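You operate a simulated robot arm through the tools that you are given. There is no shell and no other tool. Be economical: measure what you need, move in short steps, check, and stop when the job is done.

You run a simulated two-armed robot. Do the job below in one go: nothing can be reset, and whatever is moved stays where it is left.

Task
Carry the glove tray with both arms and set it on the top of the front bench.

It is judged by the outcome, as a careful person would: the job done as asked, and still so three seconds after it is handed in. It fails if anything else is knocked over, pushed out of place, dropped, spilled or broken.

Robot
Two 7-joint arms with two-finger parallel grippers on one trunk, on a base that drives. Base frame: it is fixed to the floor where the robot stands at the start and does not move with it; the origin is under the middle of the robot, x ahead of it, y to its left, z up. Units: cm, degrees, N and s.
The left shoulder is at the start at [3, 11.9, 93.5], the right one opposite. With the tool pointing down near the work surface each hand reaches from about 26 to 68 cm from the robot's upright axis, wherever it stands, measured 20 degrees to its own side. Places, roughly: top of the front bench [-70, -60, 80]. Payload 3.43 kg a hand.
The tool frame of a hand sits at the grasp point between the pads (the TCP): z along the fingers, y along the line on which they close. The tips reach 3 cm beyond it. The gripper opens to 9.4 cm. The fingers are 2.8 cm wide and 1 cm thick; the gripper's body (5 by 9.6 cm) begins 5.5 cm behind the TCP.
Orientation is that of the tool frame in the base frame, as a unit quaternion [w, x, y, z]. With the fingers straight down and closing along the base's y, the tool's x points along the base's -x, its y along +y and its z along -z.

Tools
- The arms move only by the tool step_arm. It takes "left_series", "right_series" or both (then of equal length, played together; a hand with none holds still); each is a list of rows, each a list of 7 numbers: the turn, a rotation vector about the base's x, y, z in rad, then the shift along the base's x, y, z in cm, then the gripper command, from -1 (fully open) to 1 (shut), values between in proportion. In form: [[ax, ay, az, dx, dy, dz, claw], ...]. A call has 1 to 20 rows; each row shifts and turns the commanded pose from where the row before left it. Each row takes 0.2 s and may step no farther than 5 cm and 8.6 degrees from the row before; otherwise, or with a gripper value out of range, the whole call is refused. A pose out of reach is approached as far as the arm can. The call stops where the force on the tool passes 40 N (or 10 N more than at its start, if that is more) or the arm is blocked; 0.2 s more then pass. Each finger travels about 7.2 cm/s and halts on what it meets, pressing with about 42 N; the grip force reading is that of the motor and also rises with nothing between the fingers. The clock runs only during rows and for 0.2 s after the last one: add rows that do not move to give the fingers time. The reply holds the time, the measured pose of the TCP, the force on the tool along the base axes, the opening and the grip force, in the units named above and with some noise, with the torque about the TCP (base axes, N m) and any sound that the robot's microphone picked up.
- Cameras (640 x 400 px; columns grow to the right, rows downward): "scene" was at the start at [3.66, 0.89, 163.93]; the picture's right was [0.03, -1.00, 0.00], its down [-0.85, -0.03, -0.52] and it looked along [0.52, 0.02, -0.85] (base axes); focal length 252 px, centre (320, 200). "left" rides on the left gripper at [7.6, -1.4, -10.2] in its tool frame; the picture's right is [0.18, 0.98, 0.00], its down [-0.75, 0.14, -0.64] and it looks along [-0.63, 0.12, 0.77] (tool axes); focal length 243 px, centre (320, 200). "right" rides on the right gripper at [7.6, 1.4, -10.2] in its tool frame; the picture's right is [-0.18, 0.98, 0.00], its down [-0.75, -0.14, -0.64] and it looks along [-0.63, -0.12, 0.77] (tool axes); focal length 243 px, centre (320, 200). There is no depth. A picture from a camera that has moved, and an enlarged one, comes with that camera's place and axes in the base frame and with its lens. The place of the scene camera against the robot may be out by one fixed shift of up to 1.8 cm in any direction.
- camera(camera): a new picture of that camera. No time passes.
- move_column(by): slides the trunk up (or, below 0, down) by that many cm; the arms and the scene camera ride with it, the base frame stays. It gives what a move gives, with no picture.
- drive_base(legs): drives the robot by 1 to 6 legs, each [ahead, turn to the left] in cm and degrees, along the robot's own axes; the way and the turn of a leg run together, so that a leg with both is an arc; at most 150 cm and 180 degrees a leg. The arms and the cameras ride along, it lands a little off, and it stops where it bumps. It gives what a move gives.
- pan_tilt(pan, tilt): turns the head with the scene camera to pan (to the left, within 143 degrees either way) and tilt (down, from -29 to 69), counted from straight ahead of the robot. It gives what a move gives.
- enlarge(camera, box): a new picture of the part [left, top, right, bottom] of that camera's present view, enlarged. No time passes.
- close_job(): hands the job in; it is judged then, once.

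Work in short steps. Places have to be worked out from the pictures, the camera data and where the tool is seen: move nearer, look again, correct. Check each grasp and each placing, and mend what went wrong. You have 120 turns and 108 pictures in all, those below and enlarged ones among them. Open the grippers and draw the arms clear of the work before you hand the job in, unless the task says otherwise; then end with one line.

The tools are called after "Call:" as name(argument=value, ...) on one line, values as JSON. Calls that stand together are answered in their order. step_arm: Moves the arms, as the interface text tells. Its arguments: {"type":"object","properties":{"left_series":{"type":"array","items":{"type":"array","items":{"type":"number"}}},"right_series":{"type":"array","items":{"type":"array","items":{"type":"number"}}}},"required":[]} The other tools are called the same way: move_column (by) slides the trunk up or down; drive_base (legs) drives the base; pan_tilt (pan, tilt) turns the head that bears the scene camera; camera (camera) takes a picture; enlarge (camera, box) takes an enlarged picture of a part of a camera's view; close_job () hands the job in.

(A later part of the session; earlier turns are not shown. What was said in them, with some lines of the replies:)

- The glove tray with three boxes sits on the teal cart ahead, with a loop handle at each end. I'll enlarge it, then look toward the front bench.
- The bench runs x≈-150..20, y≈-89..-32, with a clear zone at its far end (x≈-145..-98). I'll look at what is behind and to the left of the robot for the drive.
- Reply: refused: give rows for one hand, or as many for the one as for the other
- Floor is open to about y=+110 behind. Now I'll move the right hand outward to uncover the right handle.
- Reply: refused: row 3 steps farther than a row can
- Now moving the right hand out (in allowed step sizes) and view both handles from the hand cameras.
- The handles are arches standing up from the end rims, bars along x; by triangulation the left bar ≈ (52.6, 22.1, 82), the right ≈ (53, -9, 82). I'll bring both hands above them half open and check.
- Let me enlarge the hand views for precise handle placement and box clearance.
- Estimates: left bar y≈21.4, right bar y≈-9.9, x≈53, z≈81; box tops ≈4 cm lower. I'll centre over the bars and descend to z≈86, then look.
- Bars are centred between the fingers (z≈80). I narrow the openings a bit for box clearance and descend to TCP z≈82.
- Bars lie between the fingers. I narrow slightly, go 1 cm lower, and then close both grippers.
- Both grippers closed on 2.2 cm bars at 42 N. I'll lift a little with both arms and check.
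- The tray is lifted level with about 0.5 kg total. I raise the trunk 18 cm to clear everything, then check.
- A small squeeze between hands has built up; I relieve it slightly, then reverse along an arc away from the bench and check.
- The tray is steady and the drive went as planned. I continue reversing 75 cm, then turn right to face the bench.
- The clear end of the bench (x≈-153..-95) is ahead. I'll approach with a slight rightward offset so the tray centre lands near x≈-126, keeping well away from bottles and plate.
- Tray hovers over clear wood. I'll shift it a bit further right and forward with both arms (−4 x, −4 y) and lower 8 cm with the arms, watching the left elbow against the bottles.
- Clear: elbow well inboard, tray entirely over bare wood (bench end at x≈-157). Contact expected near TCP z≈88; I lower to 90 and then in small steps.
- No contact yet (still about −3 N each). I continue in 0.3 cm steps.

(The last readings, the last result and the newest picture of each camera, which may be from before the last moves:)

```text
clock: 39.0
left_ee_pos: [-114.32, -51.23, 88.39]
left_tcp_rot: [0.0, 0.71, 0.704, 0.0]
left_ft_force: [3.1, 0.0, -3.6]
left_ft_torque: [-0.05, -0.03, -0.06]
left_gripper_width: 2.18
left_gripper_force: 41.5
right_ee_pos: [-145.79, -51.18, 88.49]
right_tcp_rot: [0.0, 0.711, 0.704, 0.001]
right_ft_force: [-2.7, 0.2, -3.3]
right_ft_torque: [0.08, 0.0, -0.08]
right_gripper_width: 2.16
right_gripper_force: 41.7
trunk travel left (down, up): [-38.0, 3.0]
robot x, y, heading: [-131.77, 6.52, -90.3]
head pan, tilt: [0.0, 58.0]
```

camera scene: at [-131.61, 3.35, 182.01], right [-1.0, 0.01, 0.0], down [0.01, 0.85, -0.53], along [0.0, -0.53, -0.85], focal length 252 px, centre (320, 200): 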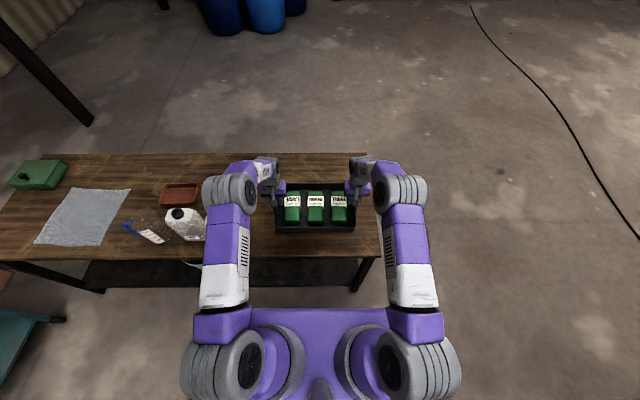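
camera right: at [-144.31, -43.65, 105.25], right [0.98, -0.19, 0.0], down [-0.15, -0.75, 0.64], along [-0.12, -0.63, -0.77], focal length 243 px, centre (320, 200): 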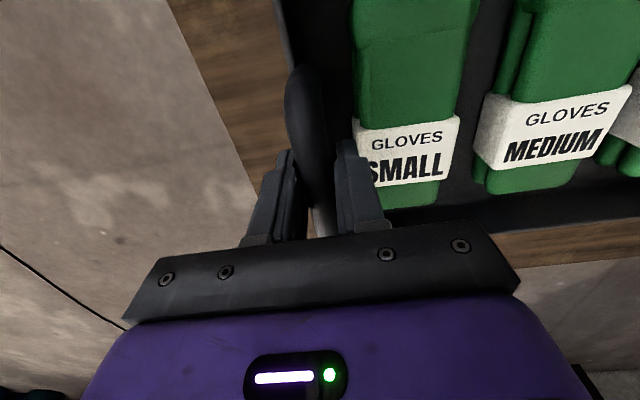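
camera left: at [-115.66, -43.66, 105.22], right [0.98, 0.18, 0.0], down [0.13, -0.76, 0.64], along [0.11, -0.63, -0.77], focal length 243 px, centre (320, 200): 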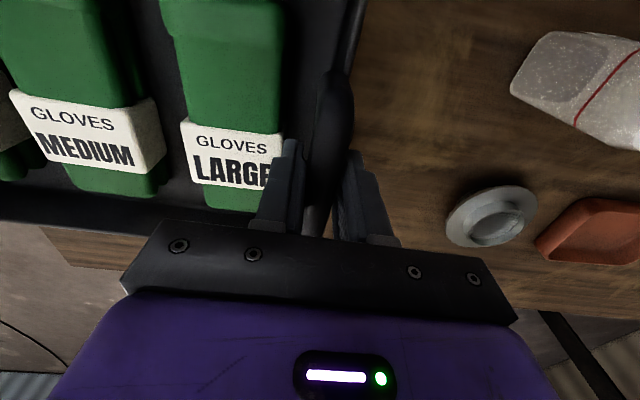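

Still hanging freely; continuing down.

Call:
step_arm(left_series=[[0, 0, 0, 0, 0, -0.3, 1], [0, 0, 0, 0, 0, 0, 1]], right_series=[[0, 0, 0, 0, 0, -0.3, 1], [0, 0, 0, 0, 0, 0, 1]])

Call:
step_arm(left_series=[[0, 0, 0, 0, 0, -0.3, 1], [0, 0, 0, 0, 0, 0, 1]], right_series=[[0, 0, 0, 0, 0, -0.3, 1], [0, 0, 0, 0, 0, 0, 1]])

Call:
step_arm(left_series=[[0, 0, 0, 0, 0, -0.2, 1], [0, 0, 0, 0, 0, 0, 1]], right_series=[[0, 0, 0, 0, 0, -0.2, 1], [0, 0, 0, 0, 0, 0, 1]])

```text
clock: 39.6
left_ee_pos: [-114.42, -51.14, 88.02]
left_tcp_rot: [0.0, 0.71, 0.704, 0.001]
left_ft_force: [3.4, -0.1, -3.0]
left_ft_torque: [-0.08, 0.02, -0.02]
left_gripper_width: 2.16
left_gripper_force: 41.6
right_ee_pos: [-145.75, -51.25, 88.11]
right_tcp_rot: [-0.001, 0.71, 0.704, 0.001]
right_ft_force: [-3.5, -0.8, -2.8]
right_ft_torque: [0.12, -0.01, 0.01]
right_gripper_width: 2.16
right_gripper_force: 41.7
trunk travel left (down, up): [-38.0, 3.0]
robot x, y, heading: [-131.5, 6.78, -90.7]
head pan, tilt: [0.0, 58.0]
```

```text
clock: 40.2
left_ee_pos: [-114.34, -51.25, 87.77]
left_tcp_rot: [0.0, 0.71, 0.704, -0.001]
left_ft_force: [3.0, 1.1, -2.4]
left_ft_torque: [-0.15, -0.02, -0.15]
left_gripper_width: 2.2
left_gripper_force: 42.0
right_ee_pos: [-145.69, -51.27, 87.86]
right_tcp_rot: [0.0, 0.71, 0.704, 0.0]
right_ft_force: [-3.9, -0.6, -2.8]
right_ft_torque: [0.23, -0.03, -0.12]
right_gripper_width: 2.2
right_gripper_force: 42.1
trunk travel left (down, up): [-38.0, 3.0]
robot x, y, heading: [-131.14, 6.82, -90.5]
head pan, tilt: [0.0, 58.0]
```

```text
clock: 40.8
left_ee_pos: [-114.4, -51.26, 87.72]
left_tcp_rot: [0.0, 0.709, 0.705, 0.0]
left_ft_force: [4.9, -0.7, -2.9]
left_ft_torque: [0.14, 0.02, 0.04]
left_gripper_width: 2.17
left_gripper_force: 41.7
right_ee_pos: [-145.81, -51.3, 87.75]
right_tcp_rot: [0.001, 0.71, 0.704, 0.0]
right_ft_force: [-4.7, -0.1, -2.2]
right_ft_torque: [-0.13, 0.02, 0.05]
right_gripper_width: 2.18
right_gripper_force: 42.3
trunk travel left (down, up): [-38.0, 3.0]
robot x, y, heading: [-131.82, 6.23, -90.5]
head pan, tilt: [0.0, 58.0]
```

Still no clear contact; I continue in short steps.

Call:
step_arm(left_series=[[0, 0, 0, 0, 0, -0.25, 1], [0, 0, 0, 0, 0, 0, 1]], right_series=[[0, 0, 0, 0, 0, -0.25, 1], [0, 0, 0, 0, 0, 0, 1]])

Call:
step_arm(left_series=[[0, 0, 0, 0, 0, -0.25, 1], [0, 0, 0, 0, 0, 0, 1]], right_series=[[0, 0, 0, 0, 0, -0.25, 1], [0, 0, 0, 0, 0, 0, 1]])

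Call:
camera(camera="left")

```text
clock: 41.4
left_ee_pos: [-114.37, -51.22, 87.46]
left_tcp_rot: [0.0, 0.711, 0.704, 0.0]
left_ft_force: [7.0, -0.5, -3.1]
left_ft_torque: [0.1, 0.04, 0.06]
left_gripper_width: 2.14
left_gripper_force: 42.0
right_ee_pos: [-145.71, -51.13, 87.4]
right_tcp_rot: [0.0, 0.71, 0.704, 0.0]
right_ft_force: [-6.9, -0.4, -3.0]
right_ft_torque: [-0.07, 0.05, 0.09]
right_gripper_width: 2.19
right_gripper_force: 42.1
trunk travel left (down, up): [-38.0, 3.0]
robot x, y, heading: [-131.42, 6.7, -90.3]
head pan, tilt: [0.0, 58.0]
```

```text
clock: 42.0
left_ee_pos: [-114.26, -51.2, 87.07]
left_tcp_rot: [-0.001, 0.71, 0.704, 0.001]
left_ft_force: [7.9, -0.4, -3.0]
left_ft_torque: [-0.04, 0.02, 0.08]
left_gripper_width: 2.18
left_gripper_force: 41.9
right_ee_pos: [-145.65, -51.21, 87.3]
right_tcp_rot: [0.0, 0.71, 0.704, 0.001]
right_ft_force: [-7.5, 0.1, -2.6]
right_ft_torque: [0.07, 0.06, 0.01]
right_gripper_width: 2.19
right_gripper_force: 42.0
trunk travel left (down, up): [-38.0, 3.0]
robot x, y, heading: [-131.31, 6.83, -90.5]
head pan, tilt: [0.0, 58.0]
```

```text
73 pictures are left
camera left: at [-115.68, -43.64, 97.37], right [0.98, 0.18, 0.0], down [0.13, -0.76, 0.64], along [0.11, -0.63, -0.77], focal length 243 px, centre (320, 200)
```

left: 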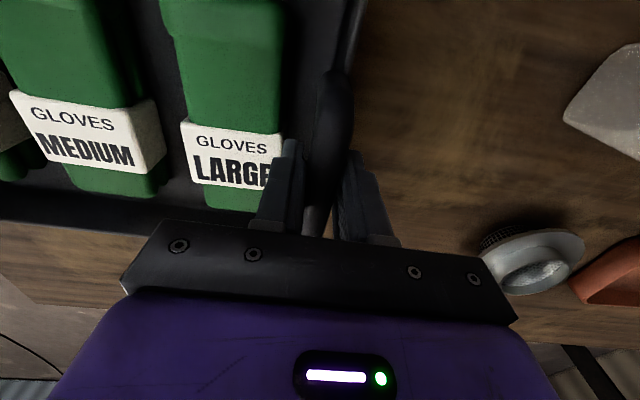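

Still in the air; the bench is likely lower than my offset suggests. I continue.

Call:
step_arm(left_series=[[0, 0, 0, 0, 0, -0.25, 1], [0, 0, 0, 0, 0, -0.25, 1], [0, 0, 0, 0, 0, 0, 1]], right_series=[[0, 0, 0, 0, 0, -0.25, 1], [0, 0, 0, 0, 0, -0.25, 1], [0, 0, 0, 0, 0, 0, 1]])

Call:
step_arm(left_series=[[0, 0, 0, 0, 0, -0.25, 1], [0, 0, 0, 0, 0, 0, 1]], right_series=[[0, 0, 0, 0, 0, -0.25, 1], [0, 0, 0, 0, 0, 0, 1]])

Call:
step_arm(left_series=[[0, 0, 0, 0, 0, -0.25, 1], [0, 0, 0, 0, 0, 0, 1]], right_series=[[0, 0, 0, 0, 0, -0.25, 1], [0, 0, 0, 0, 0, 0, 1]])

```text
clock: 42.8
left_ee_pos: [-114.2, -51.25, 86.6]
left_tcp_rot: [0.0, 0.71, 0.704, 0.001]
left_ft_force: [7.9, 0.6, -3.0]
left_ft_torque: [-0.15, 0.01, -0.11]
left_gripper_width: 2.18
left_gripper_force: 42.1
right_ee_pos: [-145.87, -51.23, 86.78]
right_tcp_rot: [0.0, 0.71, 0.704, 0.0]
right_ft_force: [-9.6, -0.5, -2.6]
right_ft_torque: [0.19, 0.01, -0.05]
right_gripper_width: 2.18
right_gripper_force: 42.0
trunk travel left (down, up): [-38.0, 3.0]
robot x, y, heading: [-131.62, 6.53, -90.3]
head pan, tilt: [0.0, 58.0]
```

```text
clock: 43.4
left_ee_pos: [-114.3, -51.2, 86.39]
left_tcp_rot: [0.0, 0.71, 0.704, 0.0]
left_ft_force: [9.3, 0.4, -2.9]
left_ft_torque: [0.0, 0.03, -0.02]
left_gripper_width: 2.18
left_gripper_force: 41.6
right_ee_pos: [-145.69, -51.25, 86.4]
right_tcp_rot: [0.001, 0.71, 0.704, 0.0]
right_ft_force: [-10.0, 0.3, -3.4]
right_ft_torque: [-0.01, 0.02, 0.03]
right_gripper_width: 2.16
right_gripper_force: 42.3
trunk travel left (down, up): [-38.0, 3.0]
robot x, y, heading: [-131.35, 6.26, -90.6]
head pan, tilt: [0.0, 58.0]
```

```text
clock: 44.0
left_ee_pos: [-114.27, -51.21, 86.09]
left_tcp_rot: [0.0, 0.71, 0.704, 0.0]
left_ft_force: [9.3, -0.1, -4.1]
left_ft_torque: [0.04, -0.05, -0.03]
left_gripper_width: 2.17
left_gripper_force: 42.5
right_ee_pos: [-145.72, -51.27, 86.19]
right_tcp_rot: [0.001, 0.709, 0.705, 0.0]
right_ft_force: [-10.3, 0.4, -3.0]
right_ft_torque: [0.06, -0.02, -0.03]
right_gripper_width: 2.19
right_gripper_force: 42.2
trunk travel left (down, up): [-38.0, 3.0]
robot x, y, heading: [-131.28, 6.57, -90.1]
head pan, tilt: [0.0, 58.0]
```

Squeeze ~10 N; I relieve it a touch while lowering on, and look.

Call:
step_arm(left_series=[[0, 0, 0, 0.1, 0, -0.3, 1], [0, 0, 0, 0.05, 0, -0.3, 1], [0, 0, 0, 0, 0, 0, 1]], right_series=[[0, 0, 0, -0.1, 0, -0.3, 1], [0, 0, 0, -0.05, 0, -0.3, 1], [0, 0, 0, 0, 0, 0, 1]])

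Call:
enlarge(camera="scene", box=[240, 150, 400, 250])

Call:
camera(camera="right")

```text
clock: 44.8
left_ee_pos: [-114.31, -51.27, 85.41]
left_tcp_rot: [-0.001, 0.71, 0.704, 0.001]
left_ft_force: [-1.0, 0.3, -3.7]
left_ft_torque: [0.0, -0.03, -0.12]
left_gripper_width: 2.19
left_gripper_force: 41.6
right_ee_pos: [-145.66, -51.34, 85.68]
right_tcp_rot: [0.001, 0.71, 0.704, 0.001]
right_ft_force: [0.5, -1.2, -1.4]
right_ft_torque: [0.03, -0.07, -0.17]
right_gripper_width: 2.2
right_gripper_force: 42.5
trunk travel left (down, up): [-38.0, 3.0]
robot x, y, heading: [-131.62, 6.61, -90.2]
head pan, tilt: [0.0, 58.0]
```

```text
4.00 times, centred on (320, 200) of scene
camera zoom: at [-131.61, 3.31, 182.01], right [-1.0, 0.01, 0.0], down [0.01, 0.85, -0.53], along [0.0, -0.53, -0.85], focal length 1008 px, centre (320, 200)
```

zoom: 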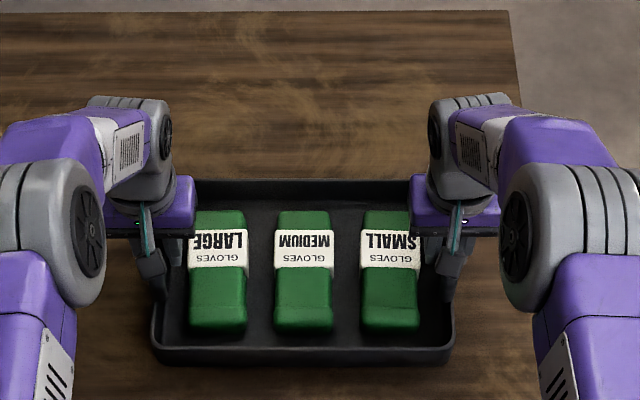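

```text
71 pictures are left
camera right: at [-144.35, -43.62, 95.8], right [0.98, -0.19, 0.0], down [-0.15, -0.75, 0.64], along [-0.12, -0.63, -0.77], focal length 243 px, centre (320, 200)
```

right: 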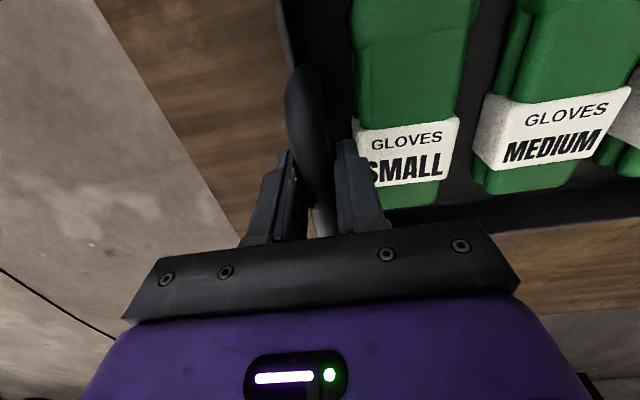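

Triangulating the bench edge from two hand heights gives bench top ≈74, so contact is expected near TCP z≈82. I go on down.

Call:
step_arm(left_series=[[0, 0, 0, 0, 0, -0.5, 1], [0, 0, 0, 0, 0, -0.5, 1], [0, 0, 0, 0, 0, -0.5, 1], [0, 0, 0, 0, 0, -0.3, 1], [0, 0, 0, 0, 0, 0, 1]], right_series=[[0, 0, 0, 0, 0, -0.5, 1], [0, 0, 0, 0, 0, -0.5, 1], [0, 0, 0, 0, 0, -0.5, 1], [0, 0, 0, 0, 0, -0.3, 1], [0, 0, 0, 0, 0, 0, 1]])

Call:
step_arm(left_series=[[0, 0, 0, 0, 0, -0.25, 1], [0, 0, 0, 0, 0, -0.25, 1], [0, 0, 0, 0, 0, 0, 1]], right_series=[[0, 0, 0, 0, 0, -0.25, 1], [0, 0, 0, 0, 0, -0.25, 1], [0, 0, 0, 0, 0, 0, 1]])

Call:
step_arm(left_series=[[0, 0, 0, 0, 0, -0.25, 1], [0, 0, 0, 0, 0, 0, 1]], right_series=[[0, 0, 0, 0, 0, -0.25, 1], [0, 0, 0, 0, 0, 0, 1]])

```text
clock: 46.0
left_ee_pos: [-114.28, -51.29, 84.17]
left_tcp_rot: [0.003, 0.71, 0.704, -0.002]
left_ft_force: [-10.2, -4.3, 30.2]
left_ft_torque: [-0.01, -0.03, -0.02]
left_gripper_width: 2.17
left_gripper_force: 41.8
right_ee_pos: [-145.69, -51.14, 84.2]
right_tcp_rot: [0.005, 0.71, 0.705, -0.001]
right_ft_force: [11.6, -5.9, 29.8]
right_ft_torque: [-0.08, 0.05, -0.06]
right_gripper_width: 2.2
right_gripper_force: 42.2
trunk travel left (down, up): [-38.0, 3.0]
robot x, y, heading: [-131.55, 6.74, -90.3]
head pan, tilt: [0.0, 58.0]
```

```text
clock: 46.8
left_ee_pos: [-114.34, -51.15, 83.56]
left_tcp_rot: [0.001, 0.71, 0.704, -0.003]
left_ft_force: [-14.3, -4.6, 29.4]
left_ft_torque: [-0.05, -0.15, 0.01]
left_gripper_width: 2.2
left_gripper_force: 42.0
right_ee_pos: [-145.73, -51.06, 83.7]
right_tcp_rot: [0.004, 0.71, 0.705, -0.001]
right_ft_force: [16.5, -3.2, 30.4]
right_ft_torque: [0.09, 0.12, -0.09]
right_gripper_width: 2.19
right_gripper_force: 42.2
trunk travel left (down, up): [-38.0, 3.0]
robot x, y, heading: [-131.27, 6.5, -90.3]
head pan, tilt: [0.0, 58.0]
```

```text
clock: 47.4
left_ee_pos: [-114.36, -51.14, 83.31]
left_tcp_rot: [0.002, 0.71, 0.704, -0.002]
left_ft_force: [-14.0, -2.2, 30.0]
left_ft_torque: [0.14, -0.19, 0.04]
left_gripper_width: 2.19
left_gripper_force: 41.9
right_ee_pos: [-145.69, -51.06, 83.48]
right_tcp_rot: [0.003, 0.71, 0.705, -0.002]
right_ft_force: [15.0, -4.1, 29.4]
right_ft_torque: [-0.01, 0.21, -0.1]
right_gripper_width: 2.2
right_gripper_force: 42.5
trunk travel left (down, up): [-38.0, 3.0]
robot x, y, heading: [-131.57, 7.21, -90.7]
head pan, tilt: [0.0, 58.0]
```

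Contact made: 30 N steady, the fingers are sliding on the bars, so the tray rests on the bench. I unload slightly and open the grippers a little, then rise.

Call:
step_arm(left_series=[[0, 0, 0, 0, 0, 0.15, 1], [0, 0, 0, 0, 0, 0, 1]], right_series=[[0, 0, 0, 0, 0, 0.15, 1], [0, 0, 0, 0, 0, 0, 1]])

Call:
step_arm(left_series=[[0, 0, 0, 0, 0, 0, 0.5], [0, 0, 0, 0, 0, 0, 0.35], [0, 0, 0, 0, 0, 0, 0.25], [0, 0, 0, 0, 0, 0, 0.25]], right_series=[[0, 0, 0, 0, 0, 0, 0.5], [0, 0, 0, 0, 0, 0, 0.35], [0, 0, 0, 0, 0, 0, 0.25], [0, 0, 0, 0, 0, 0, 0.25]])

Call:
enlarge(camera="left", box=[170, 0, 470, 240])

Call:
enlarge(camera="right", box=[170, 0, 470, 240])

```text
clock: 48.0
left_ee_pos: [-114.25, -51.12, 83.14]
left_tcp_rot: [0.002, 0.71, 0.704, -0.001]
left_ft_force: [-14.4, -0.6, 26.1]
left_ft_torque: [-0.65, -0.19, 0.07]
left_gripper_width: 2.18
left_gripper_force: 42.1
right_ee_pos: [-145.54, -51.01, 83.36]
right_tcp_rot: [0.002, 0.709, 0.705, 0.001]
right_ft_force: [17.7, -6.3, 14.9]
right_ft_torque: [-1.04, 0.23, -0.11]
right_gripper_width: 2.19
right_gripper_force: 41.8
trunk travel left (down, up): [-38.0, 3.0]
robot x, y, heading: [-131.44, 6.37, -90.4]
head pan, tilt: [0.0, 58.0]
```

```text
clock: 49.0
left_ee_pos: [-114.21, -51.17, 83.11]
left_tcp_rot: [0.0, 0.71, 0.704, 0.0]
left_ft_force: [-0.3, -0.9, 0.2]
left_ft_torque: [-0.06, 0.01, -0.04]
left_gripper_width: 3.51
left_gripper_force: 0.1
right_ee_pos: [-145.91, -51.16, 83.33]
right_tcp_rot: [0.001, 0.71, 0.704, -0.001]
right_ft_force: [-0.5, -0.1, 0.1]
right_ft_torque: [0.0, 0.01, 0.0]
right_gripper_width: 3.53
right_gripper_force: 0.1
trunk travel left (down, up): [-38.0, 3.0]
robot x, y, heading: [-131.33, 6.89, -90.3]
head pan, tilt: [0.0, 58.0]
```

```text
1.67 times, centred on (320, 120) of left
camera zoom: at [-115.54, -43.62, 93.35], right [0.98, 0.18, 0.0], down [0.13, -0.76, 0.64], along [0.11, -0.63, -0.77], focal length 404 px, centre (320, 333)
```

zoom: 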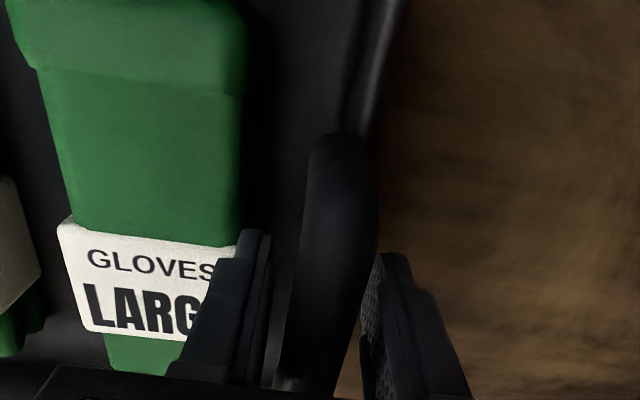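

```text
1.67 times, centred on (320, 120) of right
camera zoom: at [-144.49, -43.53, 93.5], right [0.98, -0.19, 0.0], down [-0.15, -0.75, 0.64], along [-0.12, -0.63, -0.77], focal length 404 px, centre (320, 333)
```

zoom: 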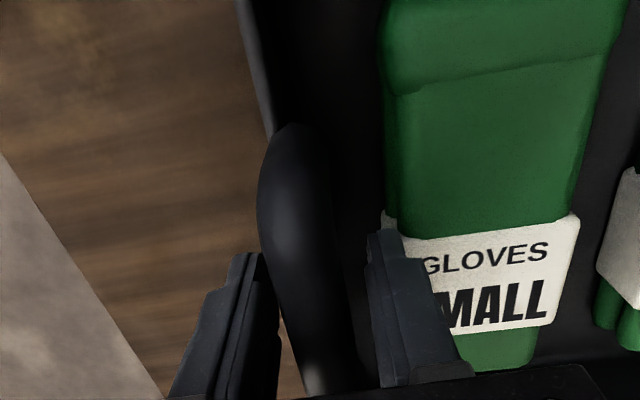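

The bars are free and forces are zero. I raise both hands straight up, slowly first.

Call:
step_arm(left_series=[[0, 0, 0, 0, 0, 0.8, 0.25], [0, 0, 0, 0, 0, 1.2, 0.25], [0, 0, 0, 0, 0, 2, 0.25], [0, 0, 0, 0, 0, 3, 0.25], [0, 0, 0, 0, 0, 4, 0], [0, 0, 0, 0, 0, 4, -0.5], [0, 0, 0, 0, 0, 3, -1], [0, 0, 0, 0, 0, 0, -1]], right_series=[[0, 0, 0, 0, 0, 0.8, 0.25], [0, 0, 0, 0, 0, 1.2, 0.25], [0, 0, 0, 0, 0, 2, 0.25], [0, 0, 0, 0, 0, 3, 0.25], [0, 0, 0, 0, 0, 4, 0], [0, 0, 0, 0, 0, 4, -0.5], [0, 0, 0, 0, 0, 3, -1], [0, 0, 0, 0, 0, 0, -1]])

Call:
camera(camera="scene")

```text
clock: 50.8
left_ee_pos: [-114.26, -51.16, 100.87]
left_tcp_rot: [0.0, 0.71, 0.704, 0.001]
left_ft_force: [0.2, 0.1, 0.1]
left_ft_torque: [0.03, 0.02, -0.01]
left_gripper_width: 9.39
left_gripper_force: 0.1
right_ee_pos: [-146.07, -51.2, 101.18]
right_tcp_rot: [-0.001, 0.71, 0.704, 0.001]
right_ft_force: [-0.9, -0.1, 0.0]
right_ft_torque: [0.0, 0.0, -0.02]
right_gripper_width: 9.41
right_gripper_force: 0.1
trunk travel left (down, up): [-38.0, 3.0]
robot x, y, heading: [-131.2, 6.77, -90.7]
head pan, tilt: [0.0, 58.0]
```

```text
68 pictures are left
camera scene: at [-131.61, 3.31, 182.01], right [-1.0, 0.01, 0.0], down [0.01, 0.85, -0.53], along [0.0, -0.53, -0.85], focal length 252 px, centre (320, 200)
```

scene: 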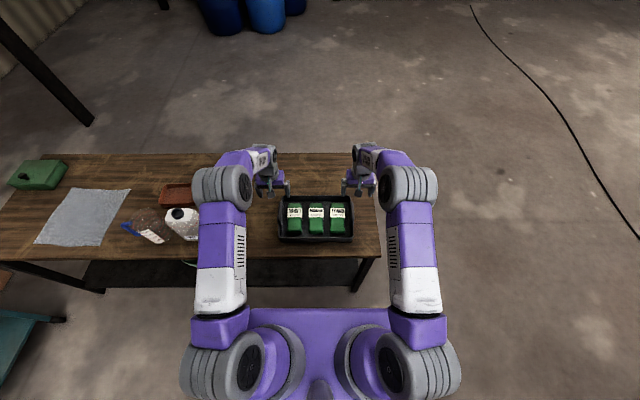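

The tray sits flat on the bench with everything else undisturbed. I back the robot away to draw the arms clear, then take a last look.

Call:
drive_base(legs=[[-38, 0]])

Call:
camera(camera="scene")

Call:
enlarge(camera="scene", box=[120, 80, 400, 240])

```text
clock: 53.2
left_ee_pos: [-113.89, -12.84, 100.91]
left_tcp_rot: [0.0, 0.709, 0.705, 0.0]
left_ft_force: [0.0, 0.2, -0.7]
left_ft_torque: [0.01, 0.02, -0.02]
left_gripper_width: 9.43
left_gripper_force: 0.0
right_ee_pos: [-145.56, -12.91, 101.24]
right_tcp_rot: [0.0, 0.709, 0.705, 0.0]
right_ft_force: [0.1, 0.0, -0.5]
right_ft_torque: [-0.02, -0.02, 0.02]
right_gripper_width: 9.4
right_gripper_force: 0.0
trunk travel left (down, up): [-38.0, 3.0]
robot x, y, heading: [-130.77, 44.73, -90.5]
head pan, tilt: [0.0, 58.0]
```

```text
67 pictures are left
camera scene: at [-131.36, 41.57, 182.01], right [-1.0, 0.0, 0.0], down [0.0, 0.85, -0.53], along [0.0, -0.53, -0.85], focal length 252 px, centre (320, 200)
```

scene: 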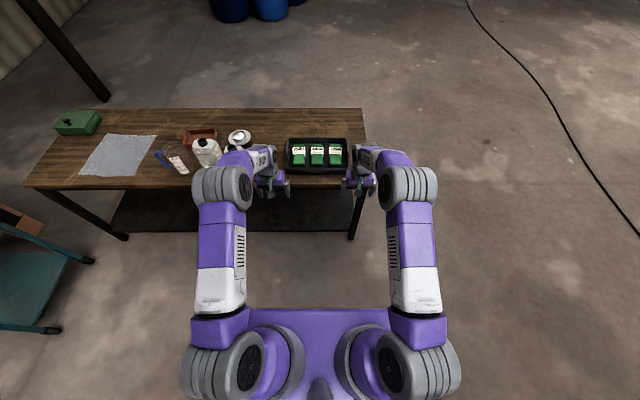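

```text
2.29 times, centred on (260, 160) of scene
camera zoom: at [-131.36, 41.57, 182.01], right [-1.0, 0.0, 0.0], down [0.0, 0.85, -0.53], along [0.0, -0.53, -0.85], focal length 576 px, centre (457, 291)
```

zoom: 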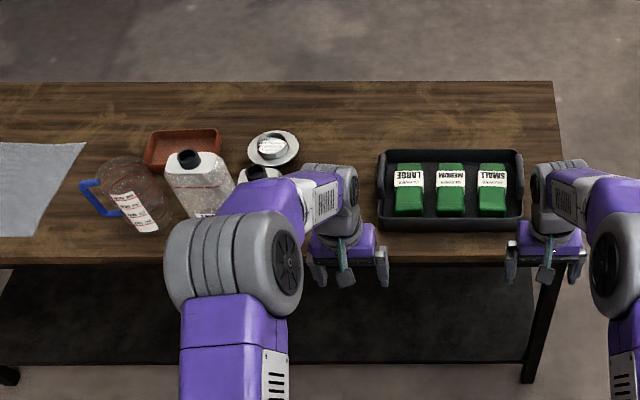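

The tray stands flat and fully on the bench, the glove boxes are in place, the other items are untouched, and the arms are clear with grippers open. I hand in.

Call:
close_job()

```text
The job is handed in.
```

The glove tray is on top of the front bench, carried there with both arms. It sits flat on bare wood at the far end with all three glove boxes still in it, and nothing else was moved.
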